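You operate a simulated robot arm through the tools that you are given. There is no shell and no other tool. Be economical: measure what you need, move in short steps, check, and stop when the job is done.

You are at the controls of a simulated robot arm. One attempt, no reset.

Task
Slide the orange stop to mark 1 and tighten its screw at 3.
Fine: blue driver, one run, back in its holder after; fingers off the turning socket.

Only the result counts: the job must be done as asked and must still hold three seconds after the hand-in. Knocking over, shifting, dropping, spilling or breaking anything else fails it.

Robot
A 6-joint arm with a two-finger parallel gripper, fixed in place. Base frame: the origin is at the foot of the arm, x ahead of it, y to its left, z up; the work surface is at about z = 0.9. Lengths are in m, angles in degrees, forces in N, time in s.
With the tool pointing down near the work surface it reaches from about 0.24 to 0.66 m from the base axis. Its first joint turns from -66.0 to 66.0 degrees. Payload 2.9 kg.
Tool frame: the origin (TCP) lies between the finger pads and is the grasp point; the fingertips stand 0.03 m ahead of it; z points along the fingers, y is the line along which they close. The gripper opens to 0.11 m. The fingers are 0.02 m wide and 0.01 m thick; the gripper's body (0.048 by 0.112 m) begins 0.055 m behind the TCP.
Orientation is told as [roll, pitch, yaw] about the base's x, y, z axes, in that order, counted from this pose: with the fingers straight down and closing along the base's y, the tool's x points along the base's -x, its y along +y and its z along -z.

Tools
- The arm moves only by the tool servo_tool. Its argument "increments" is a list of rows, each a list of 7 numbers: the shift along the base's x, y, z in units of 200 mm (1.0 is 200 mm), then the turn, a rotation vector about the base's x, y, z in units of 180 degrees (1.0 is 180 degrees), then the finger opening in m, from 0 to 0.11. In form: [[x, y, z, rx, ry, rz, hand], ...]. A call has 1 to 20 rows; each row is the pose to reach, as a shift and turn from the pose commanded when the call began. A call with a number of a shift or a turn outside -1 to 1 is refused whole. A row lasts 0.2 s, in which the tool goes at most 0.05 m and 8.6 degrees; a call with a longer step from one row to the next is refused whole, and so is a gripper value outside its range. A pose out of reach is approached as far as the arm can. The call stops where the force on the tool passes 70 N (or 10 N more than at its start, if that is more) or the arm is blocked; 0.2 s more then pass. Each finger travels about 0.108 m/s and halts on what it meets, pressing with about 31 N; the grip force reading is that of the motor and also rises with nothing between the fingers. The clock runs only during rows and for 0.2 s after the last one: add rows that repeat a pose to give the fingers time. The reply holds the time, the measured pose of the TCP, the force on the tool along the base axes, the opening and the grip force, in the units named above and with some noise, with the torque about the TCP (base axes, N m) and any sound that the robot's microphone picked up.
- Cameras (640 x 400 px; columns grow to the right, rows downward): "scene" is fixed at [0.0926, 0.4397, 1.4069]; the picture's right is [-0.65, -0.76, 0.00], its down [-0.26, 0.22, -0.94] and it looks along [0.71, -0.61, -0.35] (base axes); focal length 267 px, centre (320, 200). "wrist" rides on the gripper at [0.072, 0.017, -0.103] in the tool frame; the picture's right is [-0.23, 0.97, 0.00], its down [-0.76, -0.18, -0.62] and it looks along [-0.61, -0.14, 0.78] (tool axes); focal length 222 px, centre (320, 200). There is no depth. A picture from a camera that has moved, and an enlarged one, comes with that camera's place and axes in the base frame and with its lens.
- grab_frame(camera): a new picture of that camera. It takes no simulated time.
- inspect(camera, box): a new picture of the part [left, top, right, bottom] of that camera's present view, enlarged. It takes no simulated time.
- close_job(): hands the job in; it is judged then, once.

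Go step by step. Nothing tells you positions but the pictures and the camera data: compare them with the known pose of the tool, close in by small moves and look again before you grip or let go. The budget is 120 turns and 84 pictures, counting those below and the enlarged ones. Unless the task says otherwise, let go and move clear before handing in, and close with one line.

The tools are called after "Emit:" as a command line: name --pt "numbers of a row" for each row, then --argument value for the rest, lists and objects as JSON in quotes. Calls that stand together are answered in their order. servo_tool: Moves the arm, as the interface text tells. Its arguments: {"type":"object","properties":{"increments":{"type":"array","items":{"type":"array","items":{"type":"number"}}}},"required":["increments"]} The other tools are called the same way: grab_frame (camera) takes a picture; inspect (camera, box) takes an enlarged picture of a part of a camera's view; close_job () hands the job in.

At the start:

```text
time: 0.0
ee_pos: [0.2532, 0.1914, 1.3258]
tcp_rot: [0.0, 0.0, 0.1]
ft_force: [0.0, 0.5, 0.4]
torque: [0.0, 0.01, 0.0]
finger_gap: 0.1101
gripper_force: 0.0
```

scene: 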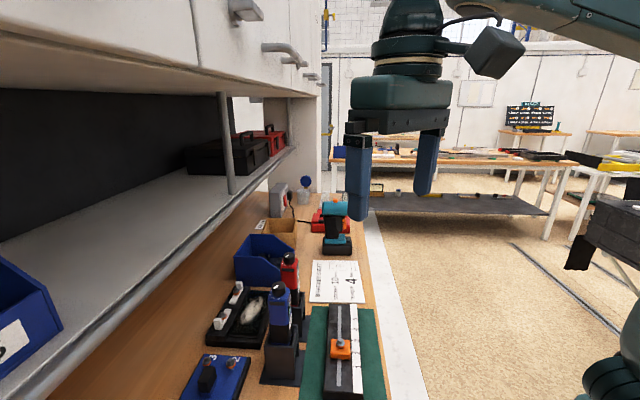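
wrist: 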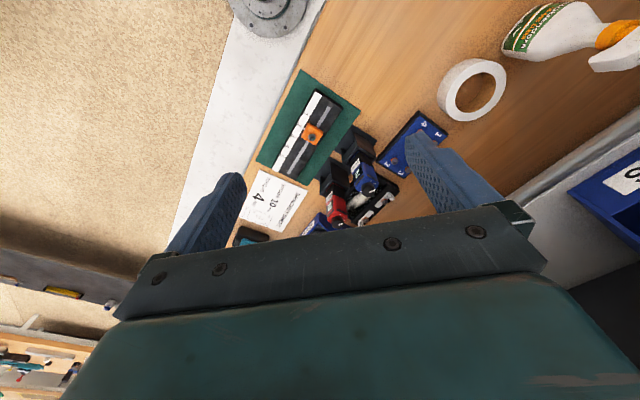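

I see a green mat with a rail and an orange stop, blue and red drivers in holders, and a blue block with numbers. I'll take enlarged views first to read the details.

Emit:
inspect --camera "scene" --box '[170, 230, 410, 400]'

Emit:
inspect --camera "wrist" --box '[230, 60, 470, 240]'

```text
2.35 times, centred on (290, 315) of scene
camera zoom: at [0.0926, 0.4397, 1.4069], right [-0.65, -0.76, 0.0], down [-0.26, 0.22, -0.94], along [0.71, -0.61, -0.35], focal length 628 px, centre (391, -71)
```

zoom: 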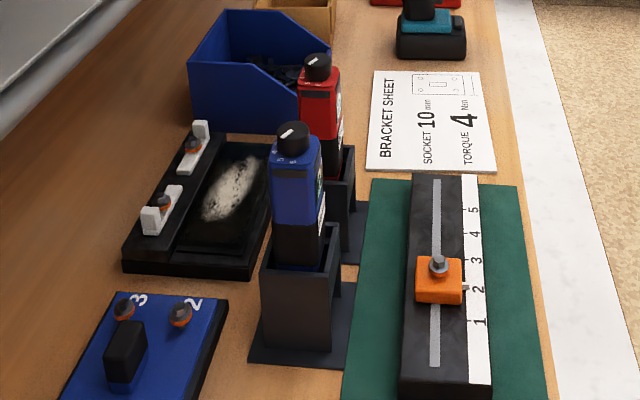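

```text
2.22 times, centred on (350, 150) of wrist
camera zoom: at [0.1811, 0.2089, 1.4282], right [0.23, 0.97, 0.0], down [0.76, -0.18, 0.62], along [0.61, -0.14, -0.78], focal length 494 px, centre (253, 311)
```

zoom: 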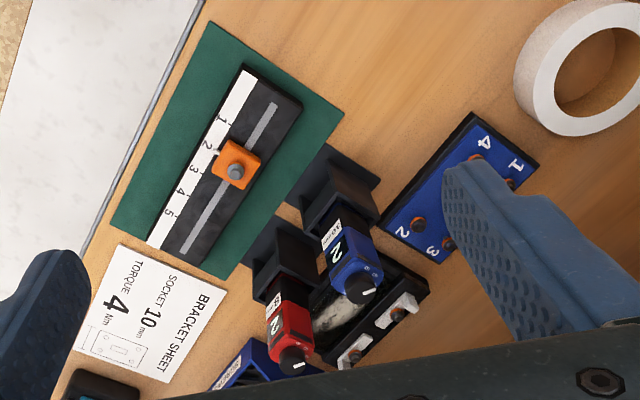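

The rail marks run 1 to 5 and the stop is near 2. The drivers seem to have a dial on top and a label on the side facing the base, so I'm moving the wrist camera closer to the blue driver.

Emit:
servo_tool --pt "0.1 0.07 -0.1 0 0 0 0.11" --pt "0.2 0.15 -0.2 0 0 0 0.11" --pt "0.3 0.22 -0.25 0 0 0 0.11" --pt "0.35 0.27 -0.3 0 0 0 0.11"

Emit:
grab_frame --camera "wrist"

Emit:
inspect --camera "scene" --box '[255, 245, 315, 285]'

```text
time: 1.0
ee_pos: [0.3236, 0.2475, 1.2649]
tcp_rot: [0.1, 0.0, 0.0]
ft_force: [0.2, 0.1, 0.1]
torque: [0.0, 0.05, 0.01]
finger_gap: 0.1099
gripper_force: 0.0
```

```text
79 pictures are left
camera wrist: at [0.251, 0.2647, 1.3672], right [0.23, 0.97, 0.0], down [0.76, -0.18, 0.62], along [0.61, -0.14, -0.78], focal length 222 px, centre (320, 200)
```

wrist: 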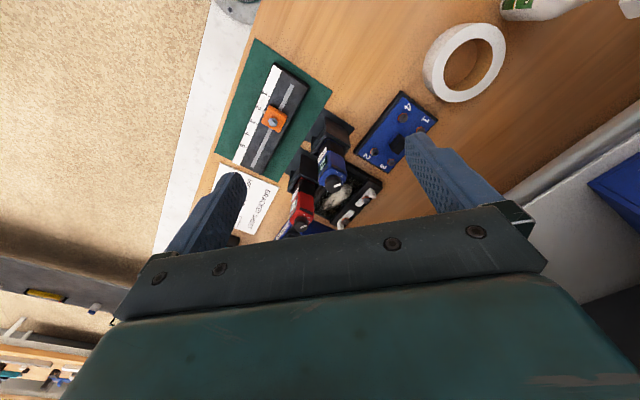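

```text
10.00 times, centred on (285, 265) of scene
camera zoom: at [0.0926, 0.4397, 1.4069], right [-0.65, -0.76, 0.0], down [-0.26, 0.22, -0.94], along [0.71, -0.61, -0.35], focal length 2668 px, centre (670, -450)
```

zoom: 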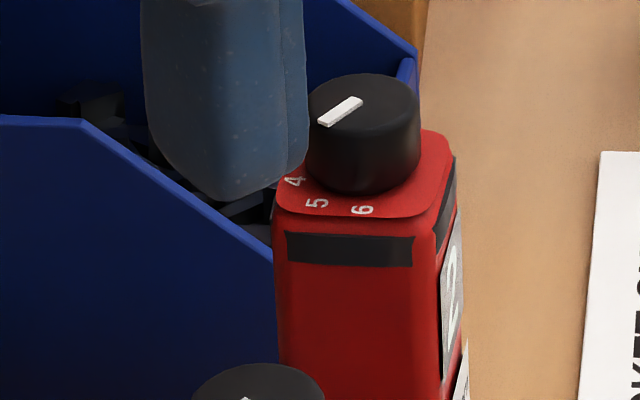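

The top knob is a torque dial with a numbered scale. Next is the blue one's dial and label.

Emit:
inspect --camera "scene" --box '[255, 272, 315, 312]'

Emit:
inspect --camera "wrist" --box '[275, 120, 395, 240]'

```text
10.00 times, centred on (285, 292) of scene
camera zoom: at [0.0926, 0.4397, 1.4069], right [-0.65, -0.76, 0.0], down [-0.26, 0.22, -0.94], along [0.71, -0.61, -0.35], focal length 2668 px, centre (670, -720)
```

zoom: 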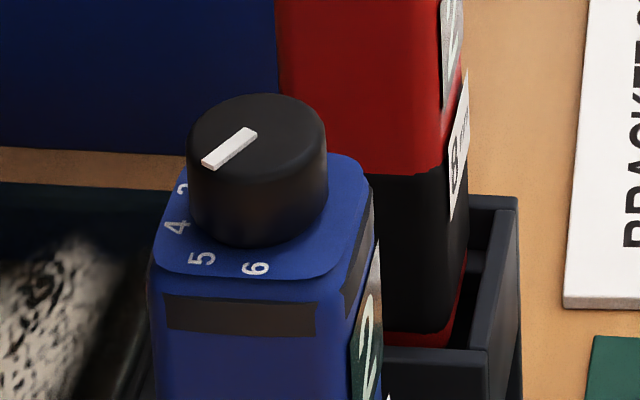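

```text
3.33 times, centred on (335, 180) of wrist
camera zoom: at [0.251, 0.2647, 1.3672], right [0.23, 0.97, 0.0], down [0.76, -0.18, 0.62], along [0.61, -0.14, -0.78], focal length 740 px, centre (270, 267)
```

zoom: 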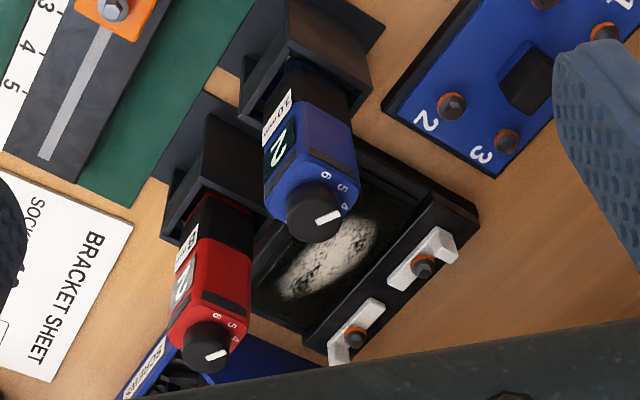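

Emit:
inspect --camera "wrist" --box '[318, 140, 348, 200]'

Emit:
inspect --camera "scene" --box '[265, 280, 305, 390]'

```text
6.67 times, centred on (333, 170) of wrist
camera zoom: at [0.251, 0.2647, 1.3672], right [0.23, 0.97, 0.0], down [0.76, -0.18, 0.62], along [0.61, -0.14, -0.78], focal length 1481 px, centre (233, 400)
```

zoom: 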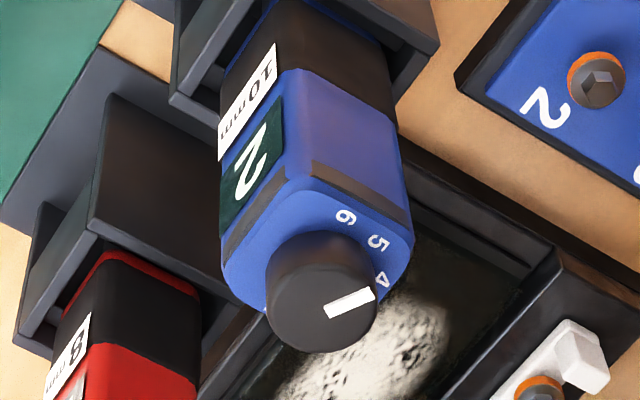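

```text
3.64 times, centred on (285, 335) of scene
camera zoom: at [0.0926, 0.4397, 1.4069], right [-0.65, -0.76, 0.0], down [-0.26, 0.22, -0.94], along [0.71, -0.61, -0.35], focal length 970 px, centre (447, -291)
```

zoom: 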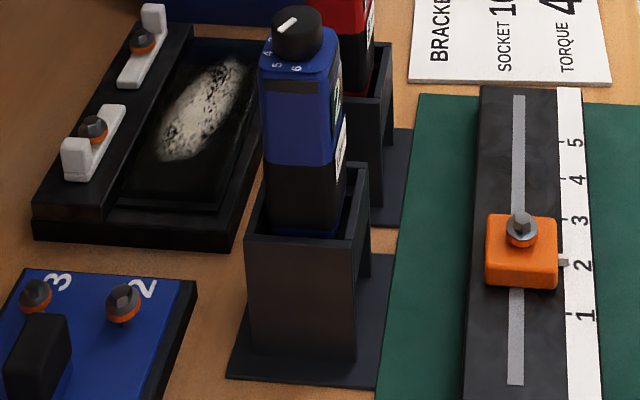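

Blue is the 10 mm driver, its dial points near 4, and the red one is 8 mm. I'll tilt the hand so the wrist camera looks straight down over the driver and rail.

Emit:
servo_tool --pt "0.1 0 -0.03 0 0.042 0 0.11" --pt "0.2 0 -0.06 0 0.084 0 0.11" --pt "0.3 0 -0.1 0 0.127 0 0.11" --pt "0.4 0 -0.15 0 0.169 0 0.11" --pt "0.5 0 -0.2 0 0.211 0 0.11"

Emit:
grab_frame --camera "wrist"

Emit:
grab_frame --camera "scene"

```text
time: 2.2
ee_pos: [0.365, 0.2056, 1.1438]
tcp_rot: [-0.2, 37.2, 0.0]
ft_force: [-0.1, 0.1, 1.4]
torque: [0.02, 0.01, 0.01]
finger_gap: 0.1097
gripper_force: 0.1
out of reach, approached as far as the arm can: row 3, 4, 5
```

```text
73 pictures are left
camera wrist: at [0.3705, 0.2228, 1.2677], right [0.18, 0.97, -0.14], down [0.98, -0.18, 0.04], along [0.01, -0.14, -0.99], focal length 222 px, centre (320, 200)
```

wrist: 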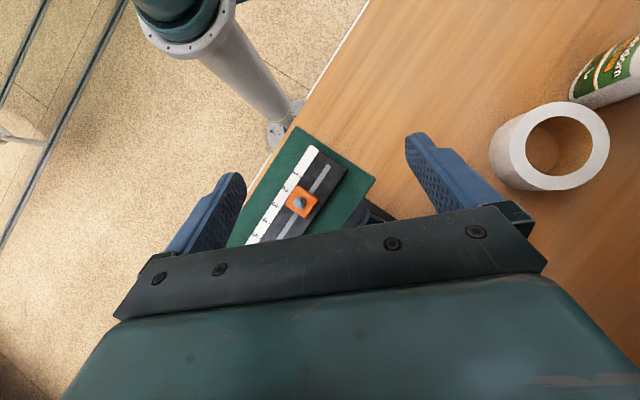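

```text
72 pictures are left
```

scene: 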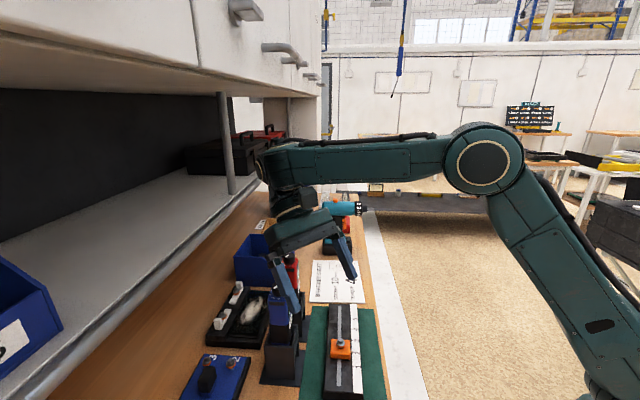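

The arm couldn't reach that fully, but the camera now looks straight down at the rail. I'll zoom there before backing out.

Emit:
inspect --camera "wrist" --box '[240, 130, 380, 245]'

Emit:
inspect --camera "scene" --box '[230, 230, 390, 330]'

```text
3.48 times, centred on (310, 188) of wrist
camera zoom: at [0.3705, 0.2228, 1.2677], right [0.18, 0.97, -0.14], down [0.98, -0.18, 0.04], along [0.01, -0.14, -0.99], focal length 773 px, centre (355, 244)
```

zoom: 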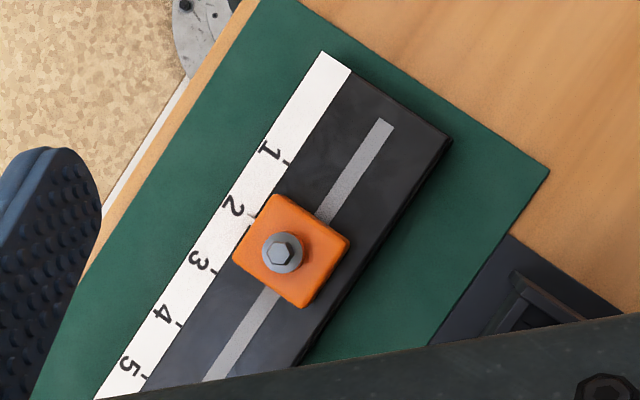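

```text
4.00 times, centred on (310, 280) of scene
camera zoom: at [0.0927, 0.4397, 1.4069], right [-0.65, -0.76, 0.0], down [-0.26, 0.22, -0.94], along [0.71, -0.61, -0.35], focal length 1067 px, centre (360, -120)
```

zoom: 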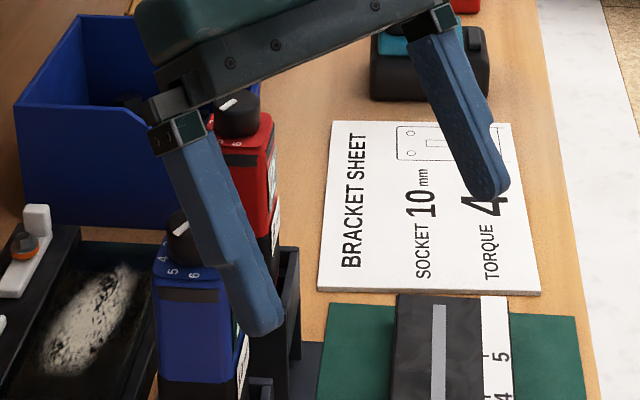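

The rail lies about 45° to the base, the marks are about 30 mm apart, and the stop is near (0.372, 0.149). I'll raise the hand and straighten it.

Emit:
servo_tool --pt "-0.05 0 0.15 0 0 0 0.11" --pt "-0.1 0 0.3 0 -0.04 0 0.11" --pt "-0.1 0 0.45 0 -0.08 0 0.11" --pt "-0.1 0 0.5 0 -0.12 0 0.11" --pt "-0.1 0 0.5 0 -0.165 0 0.11" --pt "-0.1 0 0.5 0 -0.207 0 0.11"

```text
time: 3.6
ee_pos: [0.3463, 0.2089, 1.2418]
tcp_rot: [0.0, 0.7, 0.0]
ft_force: [-0.3, -0.5, 0.4]
torque: [0.05, -0.04, -0.01]
finger_gap: 0.1102
gripper_force: 0.0
out of reach, approached as far as the arm can: row 1, 2
```

The hand is upright again. Moving over the blue driver at a safe height for a closer look.

Emit:
servo_tool --pt "0.13 0.1 0 0 0 0 0.11" --pt "0.27 0.18 -0.1 0 0 0 0.11" --pt "0.27 0.18 -0.25 0 0 0 0.11"

Emit:
grab_frame --camera "wrist"

Emit:
inspect --camera "wrist" --box '[280, 130, 380, 210]'

```text
time: 4.4
ee_pos: [0.4055, 0.2461, 1.2032]
tcp_rot: [0.2, 0.7, 1.6]
ft_force: [-2.0, -4.2, 0.1]
torque: [0.21, -0.12, -0.07]
finger_gap: 0.1102
gripper_force: 0.0
out of reach, approached as far as the arm can: row 3
```

```text
69 pictures are left
camera wrist: at [0.3352, 0.2613, 1.306], right [0.2, 0.98, 0.0], down [0.77, -0.16, 0.61], along [0.6, -0.12, -0.79], focal length 222 px, centre (320, 200)
```

wrist: 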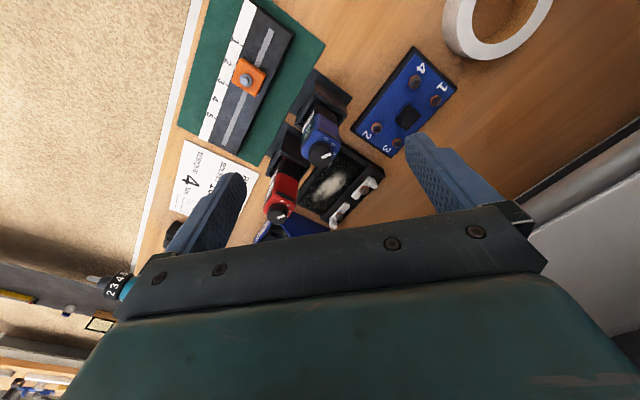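

```text
5.00 times, centred on (330, 170) of wrist
camera zoom: at [0.3352, 0.2613, 1.306], right [0.2, 0.98, 0.0], down [0.77, -0.16, 0.61], along [0.6, -0.12, -0.79], focal length 1111 px, centre (270, 350)
```

zoom: 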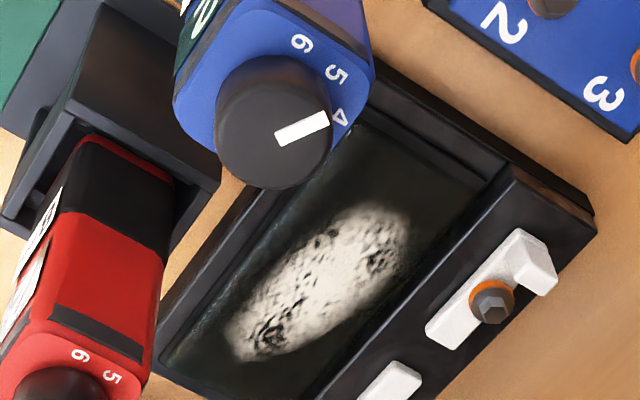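

The dial points at 4 on the blue driver, whose axis is about (0.436, 0.2415), knob top at z≈1.10. There was a small side force, so I'm checking the arm's clearance in the scene view.

Emit:
grab_frame --camera "scene"

Emit:
servo_tool --pt "0 0 0 0 0 0 0.11"

```text
67 pictures are left
```

scene: 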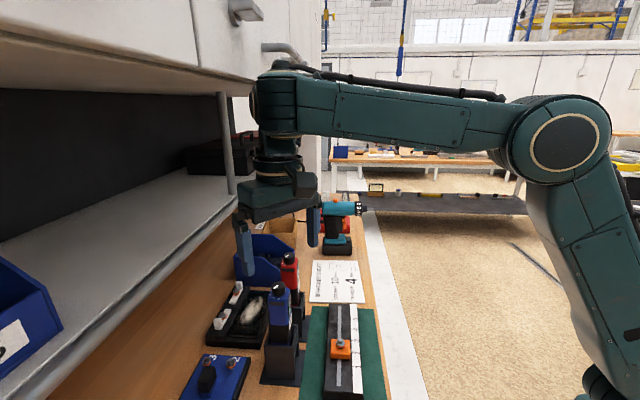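

```text
time: 4.8
ee_pos: [0.4058, 0.2439, 1.2026]
tcp_rot: [0.1, 0.8, 0.1]
ft_force: [-0.6, -1.2, 0.6]
torque: [-0.02, -0.02, -0.02]
finger_gap: 0.1099
gripper_force: 0.1
```

The fingers are clear and the residual force is dying away. By triangulation the dial pointer is actually nearer 5 (about 104°), with 4 at about 68° and 3 at about 31°, so it needs about 73° clockwise. I'm positioning above the knob, pre-turned +37°.

Emit:
servo_tool --pt "0.03 0 -0.05 0 0 0.041 0.08" --pt "0.06 -0.005 -0.1 0 0 0.082 0.06" --pt "0.1 -0.01 -0.15 0 0 0.123 0.06" --pt "0.15 -0.015 -0.2 0 0 0.164 0.06" --pt "0.15 -0.015 -0.25 0 0 0.205 0.06"

Emit:
inspect --camera "scene" --box '[225, 220, 345, 310]'

Emit:
grab_frame --camera "wrist"

```text
time: 6.0
ee_pos: [0.4396, 0.2448, 1.1599]
tcp_rot: [0.0, 0.9, 37.1]
ft_force: [0.9, 0.2, -0.3]
torque: [0.02, -0.01, 0.0]
finger_gap: 0.0603
gripper_force: 0.0
out of reach, approached as far as the arm can: row 5
```

```text
4.44 times, centred on (285, 265) of scene
camera zoom: at [0.0926, 0.4397, 1.4069], right [-0.65, -0.76, 0.0], down [-0.26, 0.22, -0.94], along [0.71, -0.61, -0.35], focal length 1186 px, centre (476, -89)
```

zoom: 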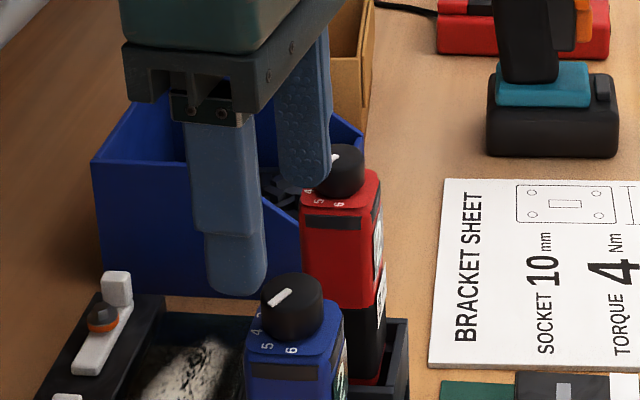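

```text
65 pictures are left
camera wrist: at [0.374, 0.2166, 1.2634], right [-0.4, 0.91, 0.0], down [0.72, 0.32, 0.61], along [0.56, 0.24, -0.79], focal length 222 px, centre (320, 200)
```

wrist: 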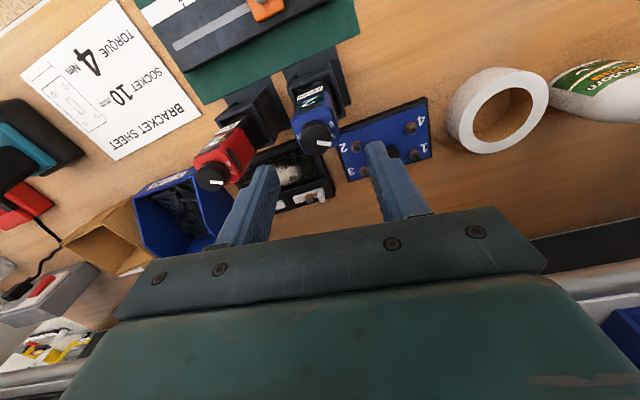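

Emit:
inspect --camera "wrist" --box '[280, 100, 360, 160]'

```text
6.67 times, centred on (320, 130) of wrist
camera zoom: at [0.374, 0.2166, 1.2634], right [-0.4, 0.91, 0.0], down [0.72, 0.32, 0.61], along [0.56, 0.24, -0.79], focal length 1481 px, centre (320, 667)
```

zoom: 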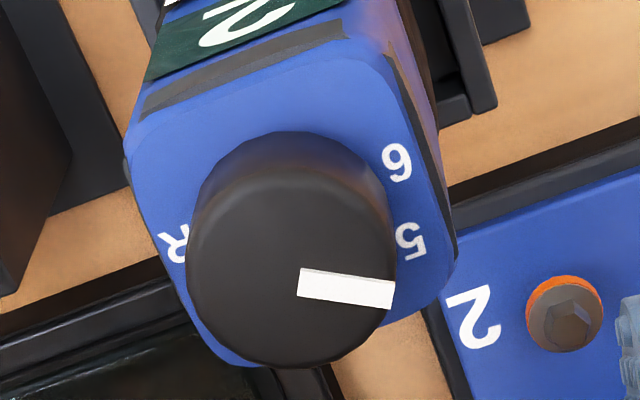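

The knob axis is at about (0.437, 0.241) and an "R" mark sits on the far side, so I must not overshoot. Descending around the knob with the fingers open, checking before closing.

Emit:
servo_tool --pt "-0.013 -0.019 -0.06 0 -0.004 0 0.06" --pt "-0.013 -0.019 -0.13 0 -0.004 0 0.06" --pt "-0.013 -0.019 -0.2 0 -0.004 0 0.06" --pt "-0.013 -0.019 -0.2 0 -0.004 0 0.06"

Emit:
inspect --camera "scene" --box '[240, 250, 330, 320]'

Emit:
inspect --camera "wrist" --box '[230, 90, 430, 240]'

```text
time: 7.0
ee_pos: [0.4661, 0.2371, 1.1439]
tcp_rot: [-2.9, 2.0, 36.9]
ft_force: [0.3, -0.2, 0.8]
torque: [-0.01, -0.02, 0.0]
finger_gap: 0.0602
gripper_force: 0.1
out of reach, approached as far as the arm can: row 1, 2, 3
```

```text
5.71 times, centred on (285, 285) of scene
camera zoom: at [0.0926, 0.4397, 1.4069], right [-0.65, -0.76, 0.0], down [-0.26, 0.22, -0.94], along [0.71, -0.61, -0.35], focal length 1524 px, centre (520, -286)
```

zoom: 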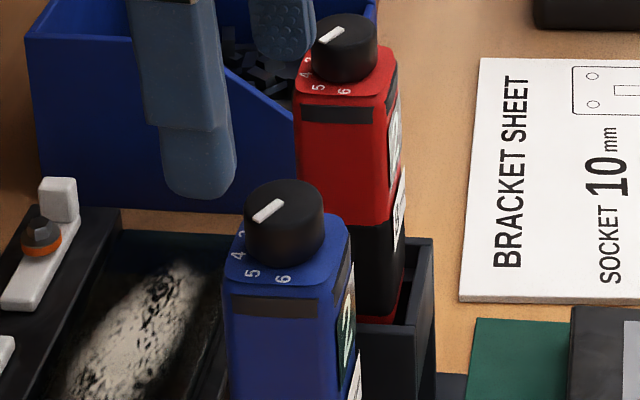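

```text
2.67 times, centred on (330, 165) of wrist
camera zoom: at [0.3981, 0.2139, 1.2487], right [-0.4, 0.91, -0.06], down [0.72, 0.35, 0.6], along [0.57, 0.2, -0.8], focal length 592 px, centre (293, 293)
```

zoom: 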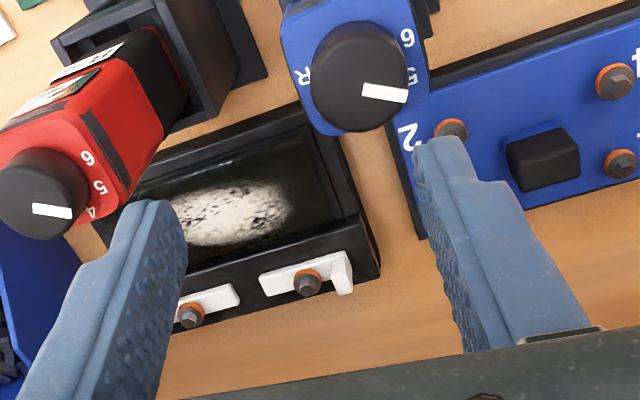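

The arm hits a reach limit on the way down here. I'll back off upward, straighten the tool and go over the stop, to see how the arm behaves there while turning to line up with the rail.

Emit:
servo_tool --pt "-0.05 0 0.15 0.005 0 0.0 0.09" --pt "-0.15 -0.1 0.25 0.01 0 0.01 0.09" --pt "-0.27 -0.25 0.25 0.0195 0.001 0.02 0.09" --pt "-0.4 -0.37 0.25 0.0195 0.001 0.03 0.09" --pt "-0.47 -0.44 0.25 0.0195 0.001 0.045 0.09"

Emit:
grab_frame --camera "scene"

```text
time: 8.2
ee_pos: [0.3955, 0.1334, 1.2065]
tcp_rot: [-3.4, 2.6, 42.8]
ft_force: [0.3, 1.4, -0.1]
torque: [-0.05, 0.02, -0.02]
finger_gap: 0.0901
gripper_force: 0.1
out of reach, approached as far as the arm can: row 1, 2, 3, 4, 5
```

```text
61 pictures are left
```

scene: 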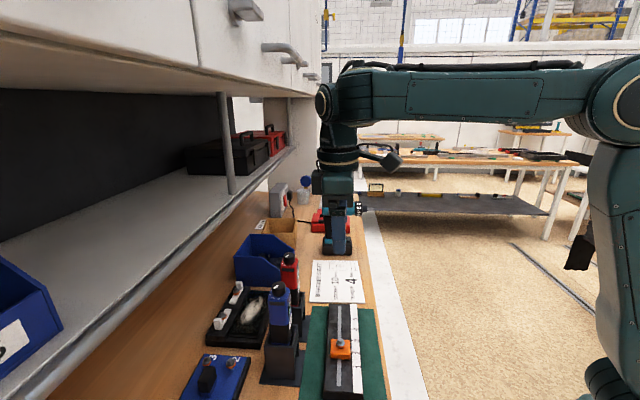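

Still limited and tilted by about 4°, so the positive yaw may be part of the cause. I'll turn back towards yaw 0, straighten, and see whether the limit clears.

Emit:
servo_tool --pt "0 0 0 0.006 0 -0.045 0.09" --pt "0 0 0 0.012 0 -0.09 0.09" --pt "0 0 0 0.018 0.001 -0.135 0.09" --pt "0 0 0 0.0235 0.002 -0.18 0.09" --pt "0 0 0 0.0235 0.002 -0.225 0.09" --pt "0 0 0 0.0235 0.002 -0.238 0.09"

```text
time: 9.6
ee_pos: [0.3438, 0.1529, 1.1703]
tcp_rot: [6.3, -3.4, 1.9]
ft_force: [0.1, 0.7, -0.8]
torque: [0.04, -0.03, 0.0]
finger_gap: 0.0901
gripper_force: 0.1
out of reach, approached as far as the arm can: row 1
```

The measured pose and the commanded pose seem to differ, perhaps through lag. I'll hold still for a few rows to see where it settles.

Emit:
servo_tool --pt "0 0 0 0 0 0 0.09" --pt "0 0 0 0 0 0 0.09" --pt "0 0 0 0 0 0 0.09"

```text
time: 10.4
ee_pos: [0.3439, 0.1521, 1.1706]
tcp_rot: [6.2, -3.3, 2.0]
ft_force: [0.5, 0.1, -0.1]
torque: [0.01, 0.01, 0.01]
finger_gap: 0.0902
gripper_force: 0.0
```

Emit:
servo_tool --pt "0 0 0 -0.018 0.009 -0.006 0.09" --pt "0 0 0 -0.035 0.018 -0.011 0.09" --pt "0 0 -0.08 -0.035 0.018 -0.011 0.09" --pt "0 0 -0.16 -0.035 0.018 -0.011 0.09" --pt "0 0 -0.16 -0.035 0.018 -0.011 0.09"

```text
time: 11.6
ee_pos: [0.3421, 0.1537, 1.1373]
tcp_rot: [-0.1, 0.1, 0.1]
ft_force: [-0.2, -0.4, 0.2]
torque: [0.07, 0.04, 0.03]
finger_gap: 0.0899
gripper_force: 0.1
```

At yaw 0 it works normally here. I'll try a slow positive yaw while moving over the stop.

Emit:
servo_tool --pt "0.05 -0.01 0 0 0 0.03 0.09" --pt "0.1 -0.02 0 0 0 0.06 0.09" --pt "0.15 -0.02 0 0 0 0.09 0.09" --pt "0.15 -0.02 0 0 0 0.12 0.09" --pt "0.15 -0.02 0 0 0 0.15 0.09" --pt "0.15 -0.02 0 0 0 0.18 0.09" --pt "0.15 -0.02 0 0 0 0.21 0.09" --pt "0.15 -0.02 0 0 0 0.25 0.09" --pt "0.15 -0.02 0 0 0 0.25 0.09"

Emit:
grab_frame --camera "wrist"

Emit:
grab_frame --camera "scene"

```text
time: 13.6
ee_pos: [0.3737, 0.149, 1.1384]
tcp_rot: [0.0, 0.0, 45.2]
ft_force: [-0.2, -0.4, -0.1]
torque: [0.01, 0.02, 0.0]
finger_gap: 0.09
gripper_force: 0.1
```

```text
60 pictures are left
camera wrist: at [0.311, 0.11, 1.2407], right [-0.53, 0.85, 0.0], down [0.66, 0.41, 0.62], along [0.53, 0.33, -0.78], focal length 222 px, centre (320, 200)
```

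wrist: 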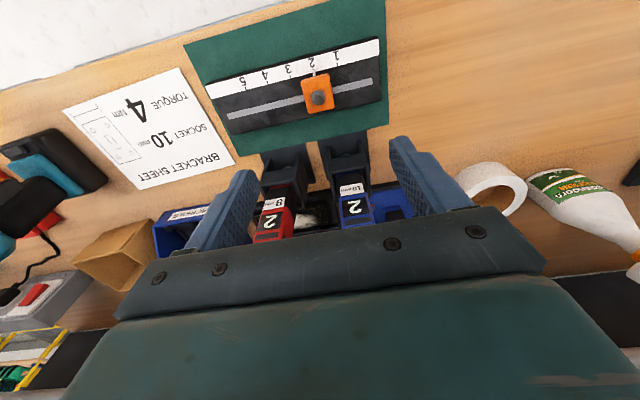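

```text
59 pictures are left
```

scene: 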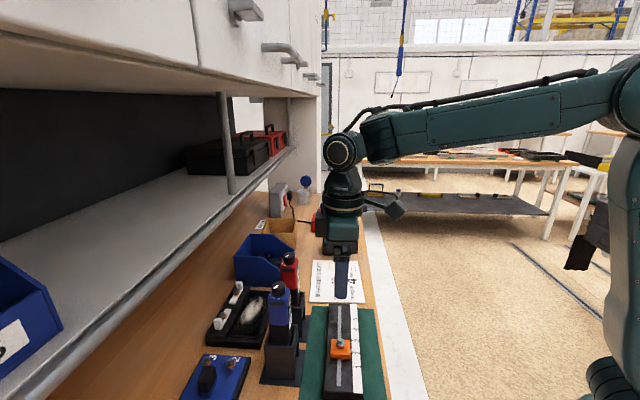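

With slow moves lower down it works fine. Now a close look at the stop's pointer and the marks, well aligned in this view.

Emit:
inspect --camera "wrist" --box '[265, 30, 395, 125]'

Emit:
inspect --camera "scene" --box '[315, 320, 385, 370]'

```text
4.21 times, centred on (330, 78) of wrist
camera zoom: at [0.311, 0.11, 1.2407], right [-0.53, 0.85, 0.0], down [0.66, 0.41, 0.62], along [0.53, 0.33, -0.78], focal length 935 px, centre (278, 716)
```

zoom: 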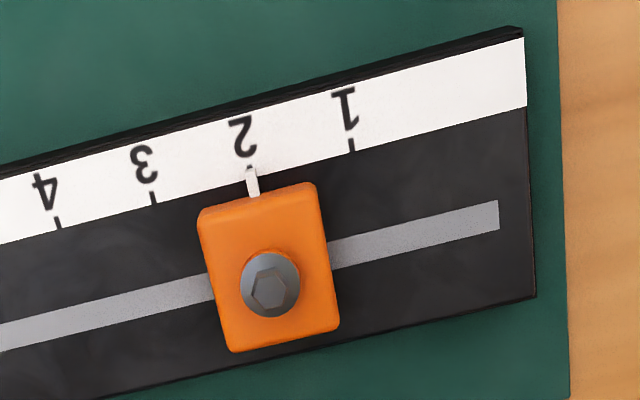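

```text
8.00 times, centred on (350, 345) of scene
camera zoom: at [0.0926, 0.4397, 1.4069], right [-0.65, -0.76, 0.0], down [-0.26, 0.22, -0.94], along [0.71, -0.61, -0.35], focal length 2134 px, centre (80, -960)
```

zoom: 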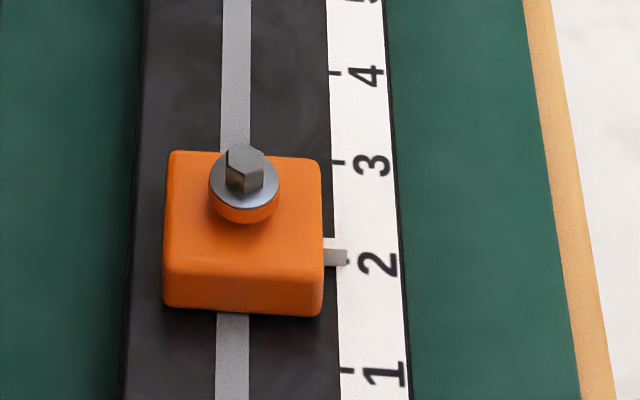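

The pointer is exactly on mark 2, marks are 30 mm apart, rail top z≈0.926 and stop top ≈0.941. I'll descend around the stop with the fingers along the rail direction and check before closing.

Emit:
servo_tool --pt "-0.005 -0.006 -0.15 0 0 0 0.08" --pt "-0.011 -0.011 -0.3 0 0 0 0.07" --pt "-0.011 -0.011 -0.45 0 0 0 0.07" --pt "-0.011 -0.011 -0.6 0 0 0 0.07" --pt "-0.011 -0.011 -0.75 0 0 0 0.07" --pt "-0.011 -0.011 -0.83 0 0 0 0.07" --pt "-0.011 -0.011 -0.83 0 0 0 0.07"

Emit:
inspect --camera "scene" --box '[290, 290, 410, 390]'

Emit:
grab_frame --camera "wrist"

```text
time: 15.2
ee_pos: [0.3727, 0.1461, 0.9712]
tcp_rot: [0.0, 0.0, 45.1]
ft_force: [0.7, 0.1, 0.3]
torque: [-0.02, 0.01, -0.01]
finger_gap: 0.0701
gripper_force: 0.2
```

```text
4.00 times, centred on (350, 340) of scene
camera zoom: at [0.0926, 0.4397, 1.4069], right [-0.65, -0.76, 0.0], down [-0.26, 0.22, -0.94], along [0.71, -0.61, -0.35], focal length 1067 px, centre (200, -360)
```

zoom: 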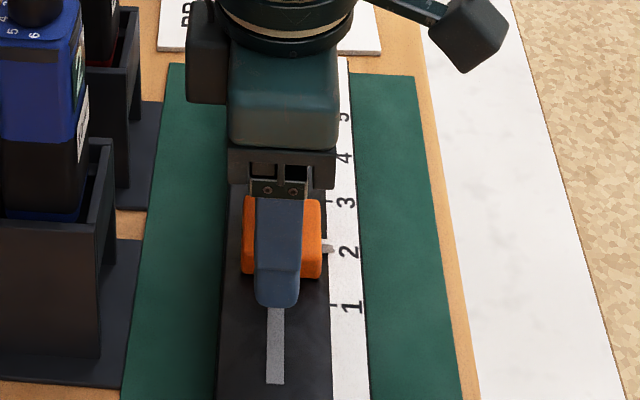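

```text
55 pictures are left
camera wrist: at [0.3108, 0.1085, 1.0752], right [-0.53, 0.85, 0.0], down [0.66, 0.41, 0.62], along [0.53, 0.33, -0.78], focal length 222 px, centre (320, 200)
```

wrist: 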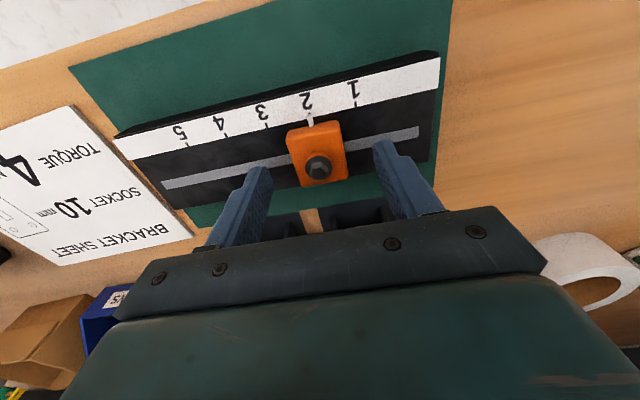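

The fingers straddle the stop. Lowering 11 mm and closing on it.

Emit:
servo_tool --pt "0 0 -0.03 0 0 0 0.07" --pt "0 0 -0.055 0 0 0 0.06" --pt "0 0 -0.055 0 0 0 0.045" --pt "0 0 -0.055 0 0 0 0.03" --pt "0 0 -0.055 0 0 0 0.025" --pt "0 0 -0.055 0 0 0 0.025"

Emit:
inspect --camera "wrist" --box '[240, 60, 400, 180]'

```text
time: 16.6
ee_pos: [0.3745, 0.1469, 0.9609]
tcp_rot: [0.1, 0.1, 45.0]
ft_force: [-0.1, -1.0, 0.0]
torque: [0.09, -0.15, -0.09]
finger_gap: 0.0358
gripper_force: 31.0
```

```text
3.33 times, centred on (320, 120) of wrist
camera zoom: at [0.3101, 0.1077, 1.0641], right [-0.53, 0.85, 0.0], down [0.66, 0.41, 0.62], along [0.53, 0.33, -0.78], focal length 740 px, centre (320, 467)
```

zoom: 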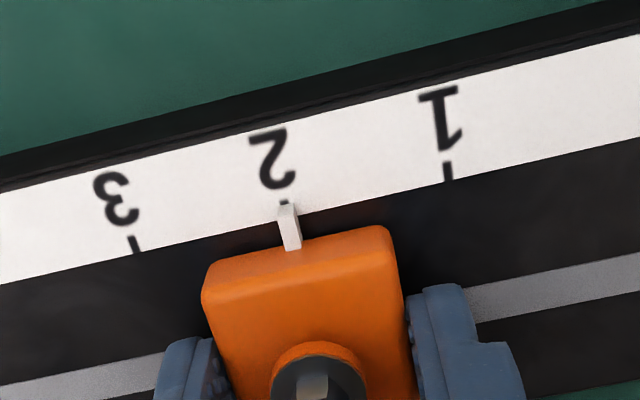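

The stop is held (35.8 mm) and its pointer is on 2. Sliding it 30 mm towards mark 1 along the rail.

Emit:
servo_tool --pt "-0.021 0.0212 0 0 0 0 0.025" --pt "-0.042 0.0424 0 0 0 0 0.025" --pt "-0.063 0.0636 0 0 0 0 0.025" --pt "-0.084 0.085 0 0 0 0 0.025" --pt "-0.1055 0.1065 0 0 0 0 0.025" --pt "-0.1055 0.1065 0 0 0 0 0.025" --pt "-0.1055 0.1065 0 0 0 0 0.025"

Emit:
inspect --camera "wrist" --box '[240, 60, 400, 180]'

```text
time: 18.2
ee_pos: [0.3508, 0.1677, 0.9617]
tcp_rot: [-0.2, -0.1, 44.9]
ft_force: [5.6, -12.3, 16.1]
torque: [-0.74, 0.11, 0.15]
finger_gap: 0.0355
gripper_force: 31.2
```

```text
3.33 times, centred on (320, 120) of wrist
camera zoom: at [0.2886, 0.1292, 1.0639], right [-0.53, 0.85, 0.0], down [0.66, 0.41, 0.62], along [0.53, 0.33, -0.78], focal length 740 px, centre (320, 467)
```

zoom: 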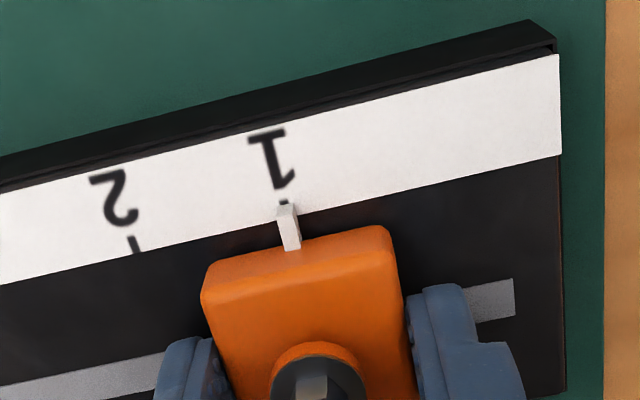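

The pointer sits on mark 1 just as it did on 2. Zooming to verify, then releasing.

Emit:
servo_tool --pt "-0.1055 0.1065 0 0 0 0 0.04" --pt "-0.1055 0.1065 0 0 0 0 0.06" --pt "-0.1055 0.1065 0 0 0 0 0.07"

```text
time: 19.0
ee_pos: [0.3294, 0.1903, 0.962]
tcp_rot: [0.1, 0.0, 45.1]
ft_force: [0.1, -0.3, -0.8]
torque: [-0.03, 0.02, -0.01]
finger_gap: 0.0699
gripper_force: 0.1
```

I mistakenly repeated the shift in that call, so the stop may have been dragged. Checking.

Emit:
grab_frame --camera "wrist"

Emit:
inspect --camera "scene" --box '[290, 300, 410, 400]'

```text
52 pictures are left
camera wrist: at [0.2667, 0.152, 1.0643], right [-0.53, 0.85, 0.0], down [0.66, 0.41, 0.62], along [0.53, 0.33, -0.78], focal length 222 px, centre (320, 200)
```

wrist: 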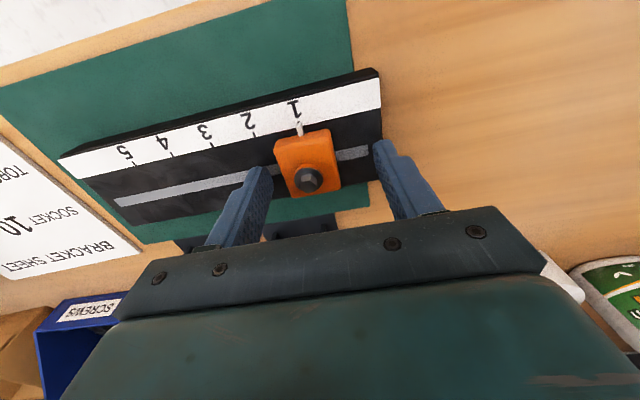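

```text
4.00 times, centred on (350, 350) of scene
camera zoom: at [0.0926, 0.4397, 1.4069], right [-0.65, -0.76, 0.0], down [-0.26, 0.22, -0.94], along [0.71, -0.61, -0.35], focal length 1067 px, centre (200, -400)
```

zoom: 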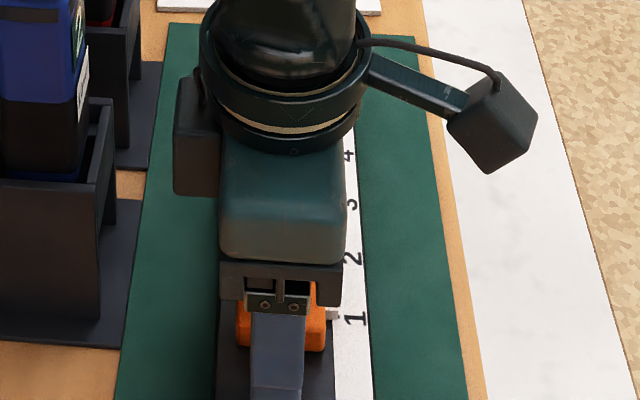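

Emit:
inspect --camera "wrist" --box '[250, 90, 350, 165]'

```text
5.33 times, centred on (300, 128) of wrist
camera zoom: at [0.2667, 0.152, 1.0643], right [-0.53, 0.85, 0.0], down [0.66, 0.41, 0.62], along [0.53, 0.33, -0.78], focal length 1185 px, centre (427, 587)
```

zoom: 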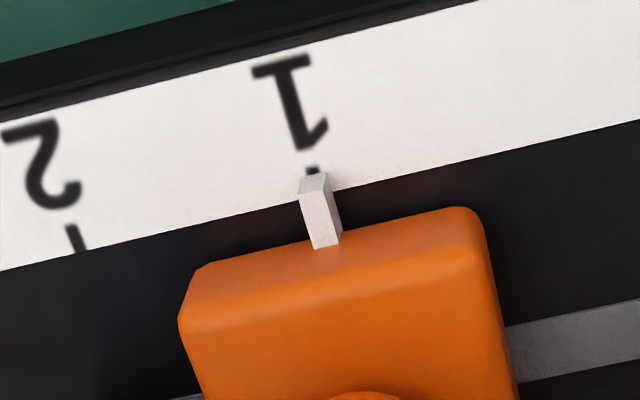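

The pointer is still right on mark 1; the fingers had opened before anything dragged. Now I rise straight up, then move slowly over the blue driver's knob.

Emit:
servo_tool --pt "0 0 0.15 0 0 0 0.07" --pt "0 0 0.35 0 0 0 0.07" --pt "0 0 0.55 0 0 0 0.07" --pt "0 0 0.75 0 0 0 0.06" --pt "0 0 0.92 0 0 0 0.06" --pt "0.1 0.05 0.93 0 0 0 0.055" --pt "0.2 0.1 0.93 0 0 0 0.055" --pt "0.3 0.15 0.93 0 0 0 0.055" --pt "0.4 0.2 0.93 0 0 0 0.055" --pt "0.5 0.24 0.93 0 0 0 0.055" --pt "0.538 0.2535 0.93 0 0 0 0.055" --pt "0.538 0.2535 0.93 0 0 0 0.055"

Emit:
grab_frame --camera "wrist"

```text
time: 21.6
ee_pos: [0.4374, 0.2399, 1.146]
tcp_rot: [0.0, 0.0, 45.1]
ft_force: [-1.1, 0.1, 0.1]
torque: [0.0, 0.01, 0.02]
finger_gap: 0.055
gripper_force: 0.0
```

```text
49 pictures are left
camera wrist: at [0.3743, 0.2011, 1.249], right [-0.53, 0.85, 0.0], down [0.66, 0.41, 0.62], along [0.53, 0.33, -0.78], focal length 222 px, centre (320, 200)
```

wrist: 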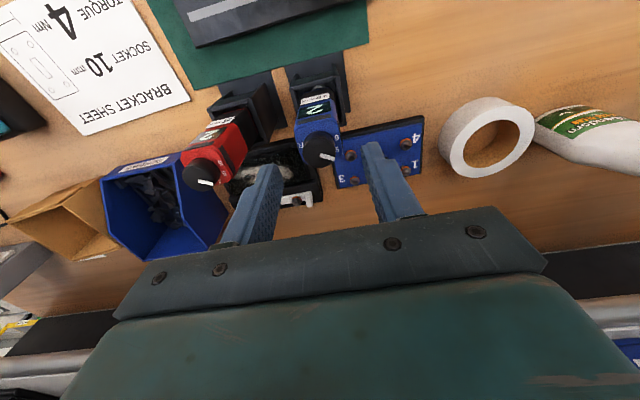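

The knob is on the tool axis. Descending to the knob, then closing on it gently.

Emit:
servo_tool --pt "0 0 -0.05 0 0 0 0.055" --pt "0 0 -0.1 0 0 0 0.055" --pt "0 0 -0.135 0 0 0 0.055" --pt "0 0 -0.135 0 0 0 0.045"

Emit:
inspect --camera "scene" --box '[240, 245, 330, 315]'

Emit:
inspect --camera "wrist" --box '[250, 110, 390, 210]'

```text
time: 22.6
ee_pos: [0.4363, 0.2402, 1.1198]
tcp_rot: [-0.1, 0.0, 45.1]
ft_force: [-0.6, 0.9, 0.2]
torque: [0.0, -0.01, 0.0]
finger_gap: 0.045
gripper_force: 0.0
```

```text
5.71 times, centred on (285, 280) of scene
camera zoom: at [0.0926, 0.4397, 1.4069], right [-0.65, -0.76, 0.0], down [-0.26, 0.22, -0.94], along [0.71, -0.61, -0.35], focal length 1524 px, centre (520, -257)
```

zoom: 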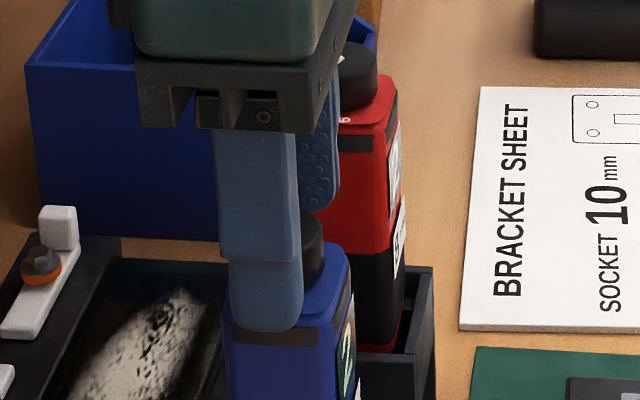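

```text
4.00 times, centred on (320, 160) of wrist
camera zoom: at [0.3741, 0.2006, 1.2225], right [-0.53, 0.85, 0.0], down [0.66, 0.41, 0.62], along [0.53, 0.33, -0.78], focal length 888 px, centre (320, 360)
```

zoom: 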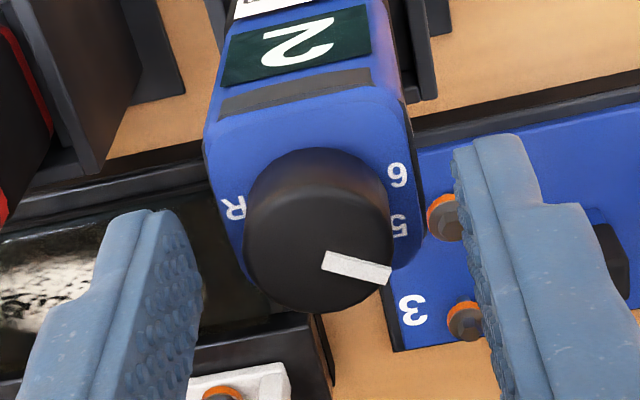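

Good alignment. Closing on the knob.

Emit:
servo_tool --pt "0 0 0 0 0 0 0.035" --pt "0 0 0 0 0 0 0.028" --pt "0 0 0 0 0 0 0.022" --pt "0 0 0 0 0 0 0.018"

Emit:
inspect --camera "wrist" --box '[250, 110, 390, 210]'

```text
time: 23.6
ee_pos: [0.4369, 0.2394, 1.1198]
tcp_rot: [0.0, 0.0, 45.1]
ft_force: [0.9, -0.2, 0.1]
torque: [-0.01, -0.01, -0.01]
finger_gap: 0.0238
gripper_force: 30.5
```

```text
4.00 times, centred on (320, 160) of wrist
camera zoom: at [0.3741, 0.2006, 1.2227], right [-0.53, 0.85, 0.0], down [0.66, 0.41, 0.62], along [0.53, 0.33, -0.78], focal length 888 px, centre (320, 360)
```

zoom: 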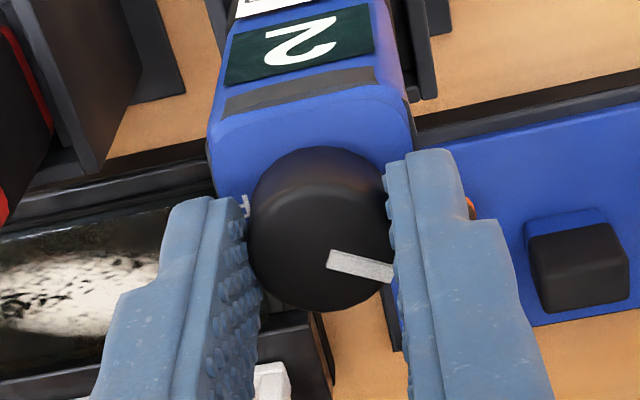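

The knob is held (24 mm). Turning clockwise about 36° first and listening or feeling for detents.

Emit:
servo_tool --pt "0 0 0 0 0 -0.033 0.018" --pt "0 0 0 0 0 -0.067 0.018" --pt "0 0 0 0 0 -0.1 0.018" --pt "0 0 0 0 0 -0.133 0.018" --pt "0 0 0 0 0 -0.167 0.018" --pt "0 0 0 0 0 -0.2 0.018" --pt "0 0 0 0 0 -0.2 0.018"

Emit:
inspect --camera "wrist" --box '[250, 110, 390, 210]'

```text
time: 25.2
ee_pos: [0.4358, 0.2408, 1.1195]
tcp_rot: [0.0, -0.1, 9.0]
ft_force: [0.0, -0.6, 1.3]
torque: [0.04, 0.01, 0.0]
finger_gap: 0.0237
gripper_force: 30.4
```

```text
4.00 times, centred on (320, 160) of wrist
camera zoom: at [0.3633, 0.2461, 1.2226], right [0.07, 1.0, 0.0], down [0.78, -0.06, 0.62], along [0.62, -0.04, -0.78], focal length 888 px, centre (320, 360)
```

zoom: 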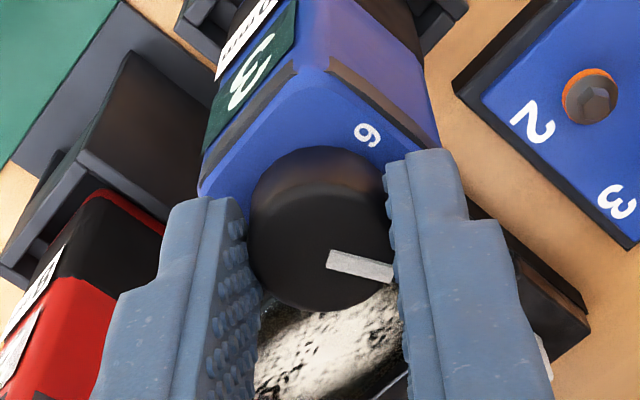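

Interesting: the panel on the driver's side changed from 2 to 3, so it's a live display. I'll open the fingers and raise slightly to compare dial and display.

Emit:
servo_tool --pt "0 0 0 0 0 0 0.035" --pt "0 0 0 0 0 0 0.05" --pt "0 0 0.1 0 0 0 0.06" --pt "0 0 0.15 0 0 0 0.07" --pt "0 0 0.15 0 0 0 0.07"

Emit:
inspect --camera "wrist" --box '[270, 90, 370, 170]'

Emit:
inspect --camera "scene" --box '[260, 275, 310, 315]'

```text
time: 26.4
ee_pos: [0.4373, 0.24, 1.1489]
tcp_rot: [0.0, 0.1, 9.0]
ft_force: [0.5, -0.6, -0.9]
torque: [-0.02, 0.02, 0.0]
finger_gap: 0.0701
gripper_force: 0.0
```

```text
5.00 times, centred on (320, 130) of wrist
camera zoom: at [0.3634, 0.2453, 1.2529], right [0.07, 1.0, 0.0], down [0.78, -0.06, 0.62], along [0.62, -0.04, -0.78], focal length 1111 px, centre (320, 550)
```

zoom: 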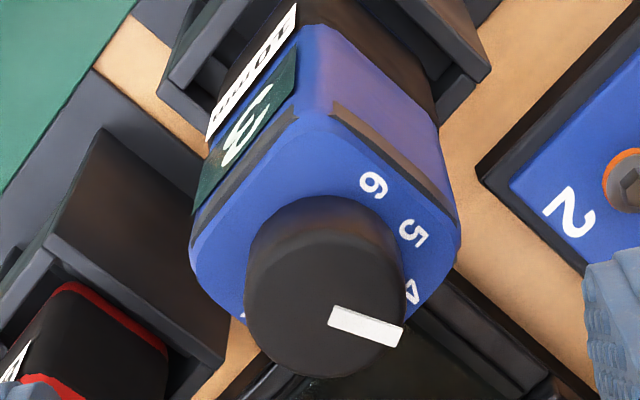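

```text
10.00 times, centred on (285, 295) of scene
camera zoom: at [0.0926, 0.4397, 1.4069], right [-0.65, -0.76, 0.0], down [-0.26, 0.22, -0.94], along [0.71, -0.61, -0.35], focal length 2668 px, centre (670, -750)
```

zoom: 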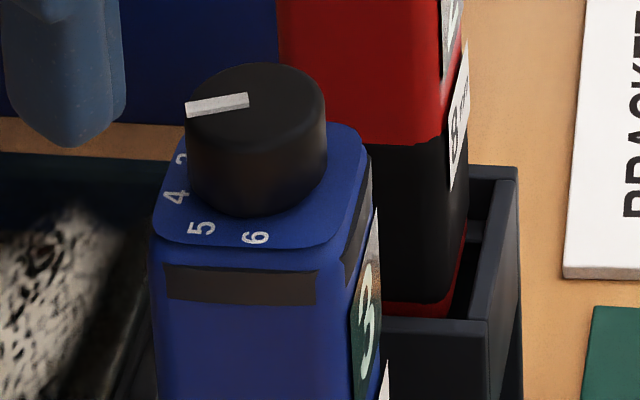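

The pointer now lies at the printed 4 while the panel shows 3; before it was 5 and 2. I need to understand this relation before choosing, so I'll turn one more step and compare.

Emit:
servo_tool --pt "0 0.002 -0.08 0 0 0 0.05" --pt "0 0.002 -0.15 0 0 0 0.045" --pt "0 0.002 -0.15 0 0 0 0.03" --pt "0 0.002 -0.15 0 0 0 0.018" --pt "0 0.002 -0.15 0 0 0 0.018" --pt "0 0.002 -0.15 0 0 -0.033 0.018" --pt "0 0.002 -0.15 0 0 -0.067 0.018" --pt "0 0.002 -0.15 0 0 -0.1 0.018" --pt "0 0.002 -0.15 0 0 -0.133 0.018" --pt "0 0.002 -0.15 0 0 -0.167 0.018" --pt "0 0.002 -0.15 0 0 -0.2 0.018" --pt "0 0.002 -0.15 0 0 -0.2 0.018"

Emit:
inspect --camera "scene" --box '[260, 270, 310, 310]'

Emit:
inspect --camera "wrist" --box '[250, 100, 390, 200]'

```text
time: 29.0
ee_pos: [0.4364, 0.24, 1.1195]
tcp_rot: [0.0, 0.0, -27.0]
ft_force: [0.3, -0.6, 0.1]
torque: [-0.01, -0.02, 0.03]
finger_gap: 0.0235
gripper_force: 31.1
```

```text
10.00 times, centred on (285, 290) of scene
camera zoom: at [0.0927, 0.4397, 1.4068], right [-0.65, -0.76, 0.0], down [-0.26, 0.22, -0.94], along [0.71, -0.61, -0.35], focal length 2668 px, centre (670, -700)
```

zoom: 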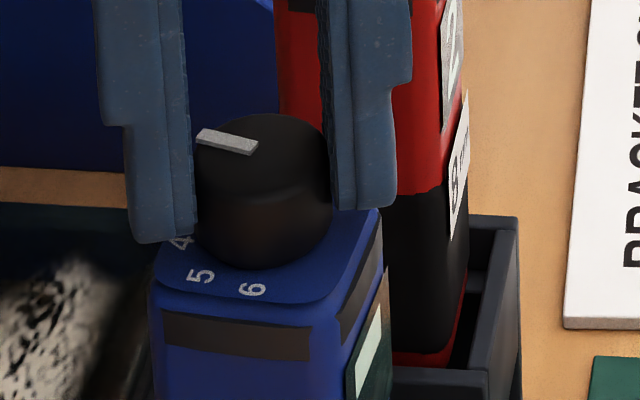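

```text
4.00 times, centred on (320, 150) of wrist
camera zoom: at [0.3804, 0.2889, 1.2223], right [0.64, 0.76, 0.0], down [0.6, -0.5, 0.62], along [0.48, -0.4, -0.78], focal length 888 px, centre (320, 400)
```

zoom: 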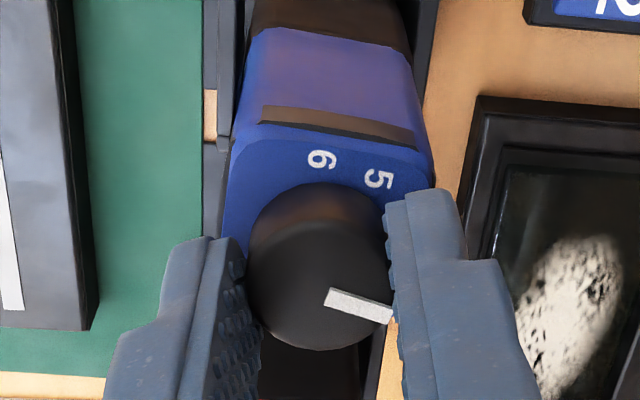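

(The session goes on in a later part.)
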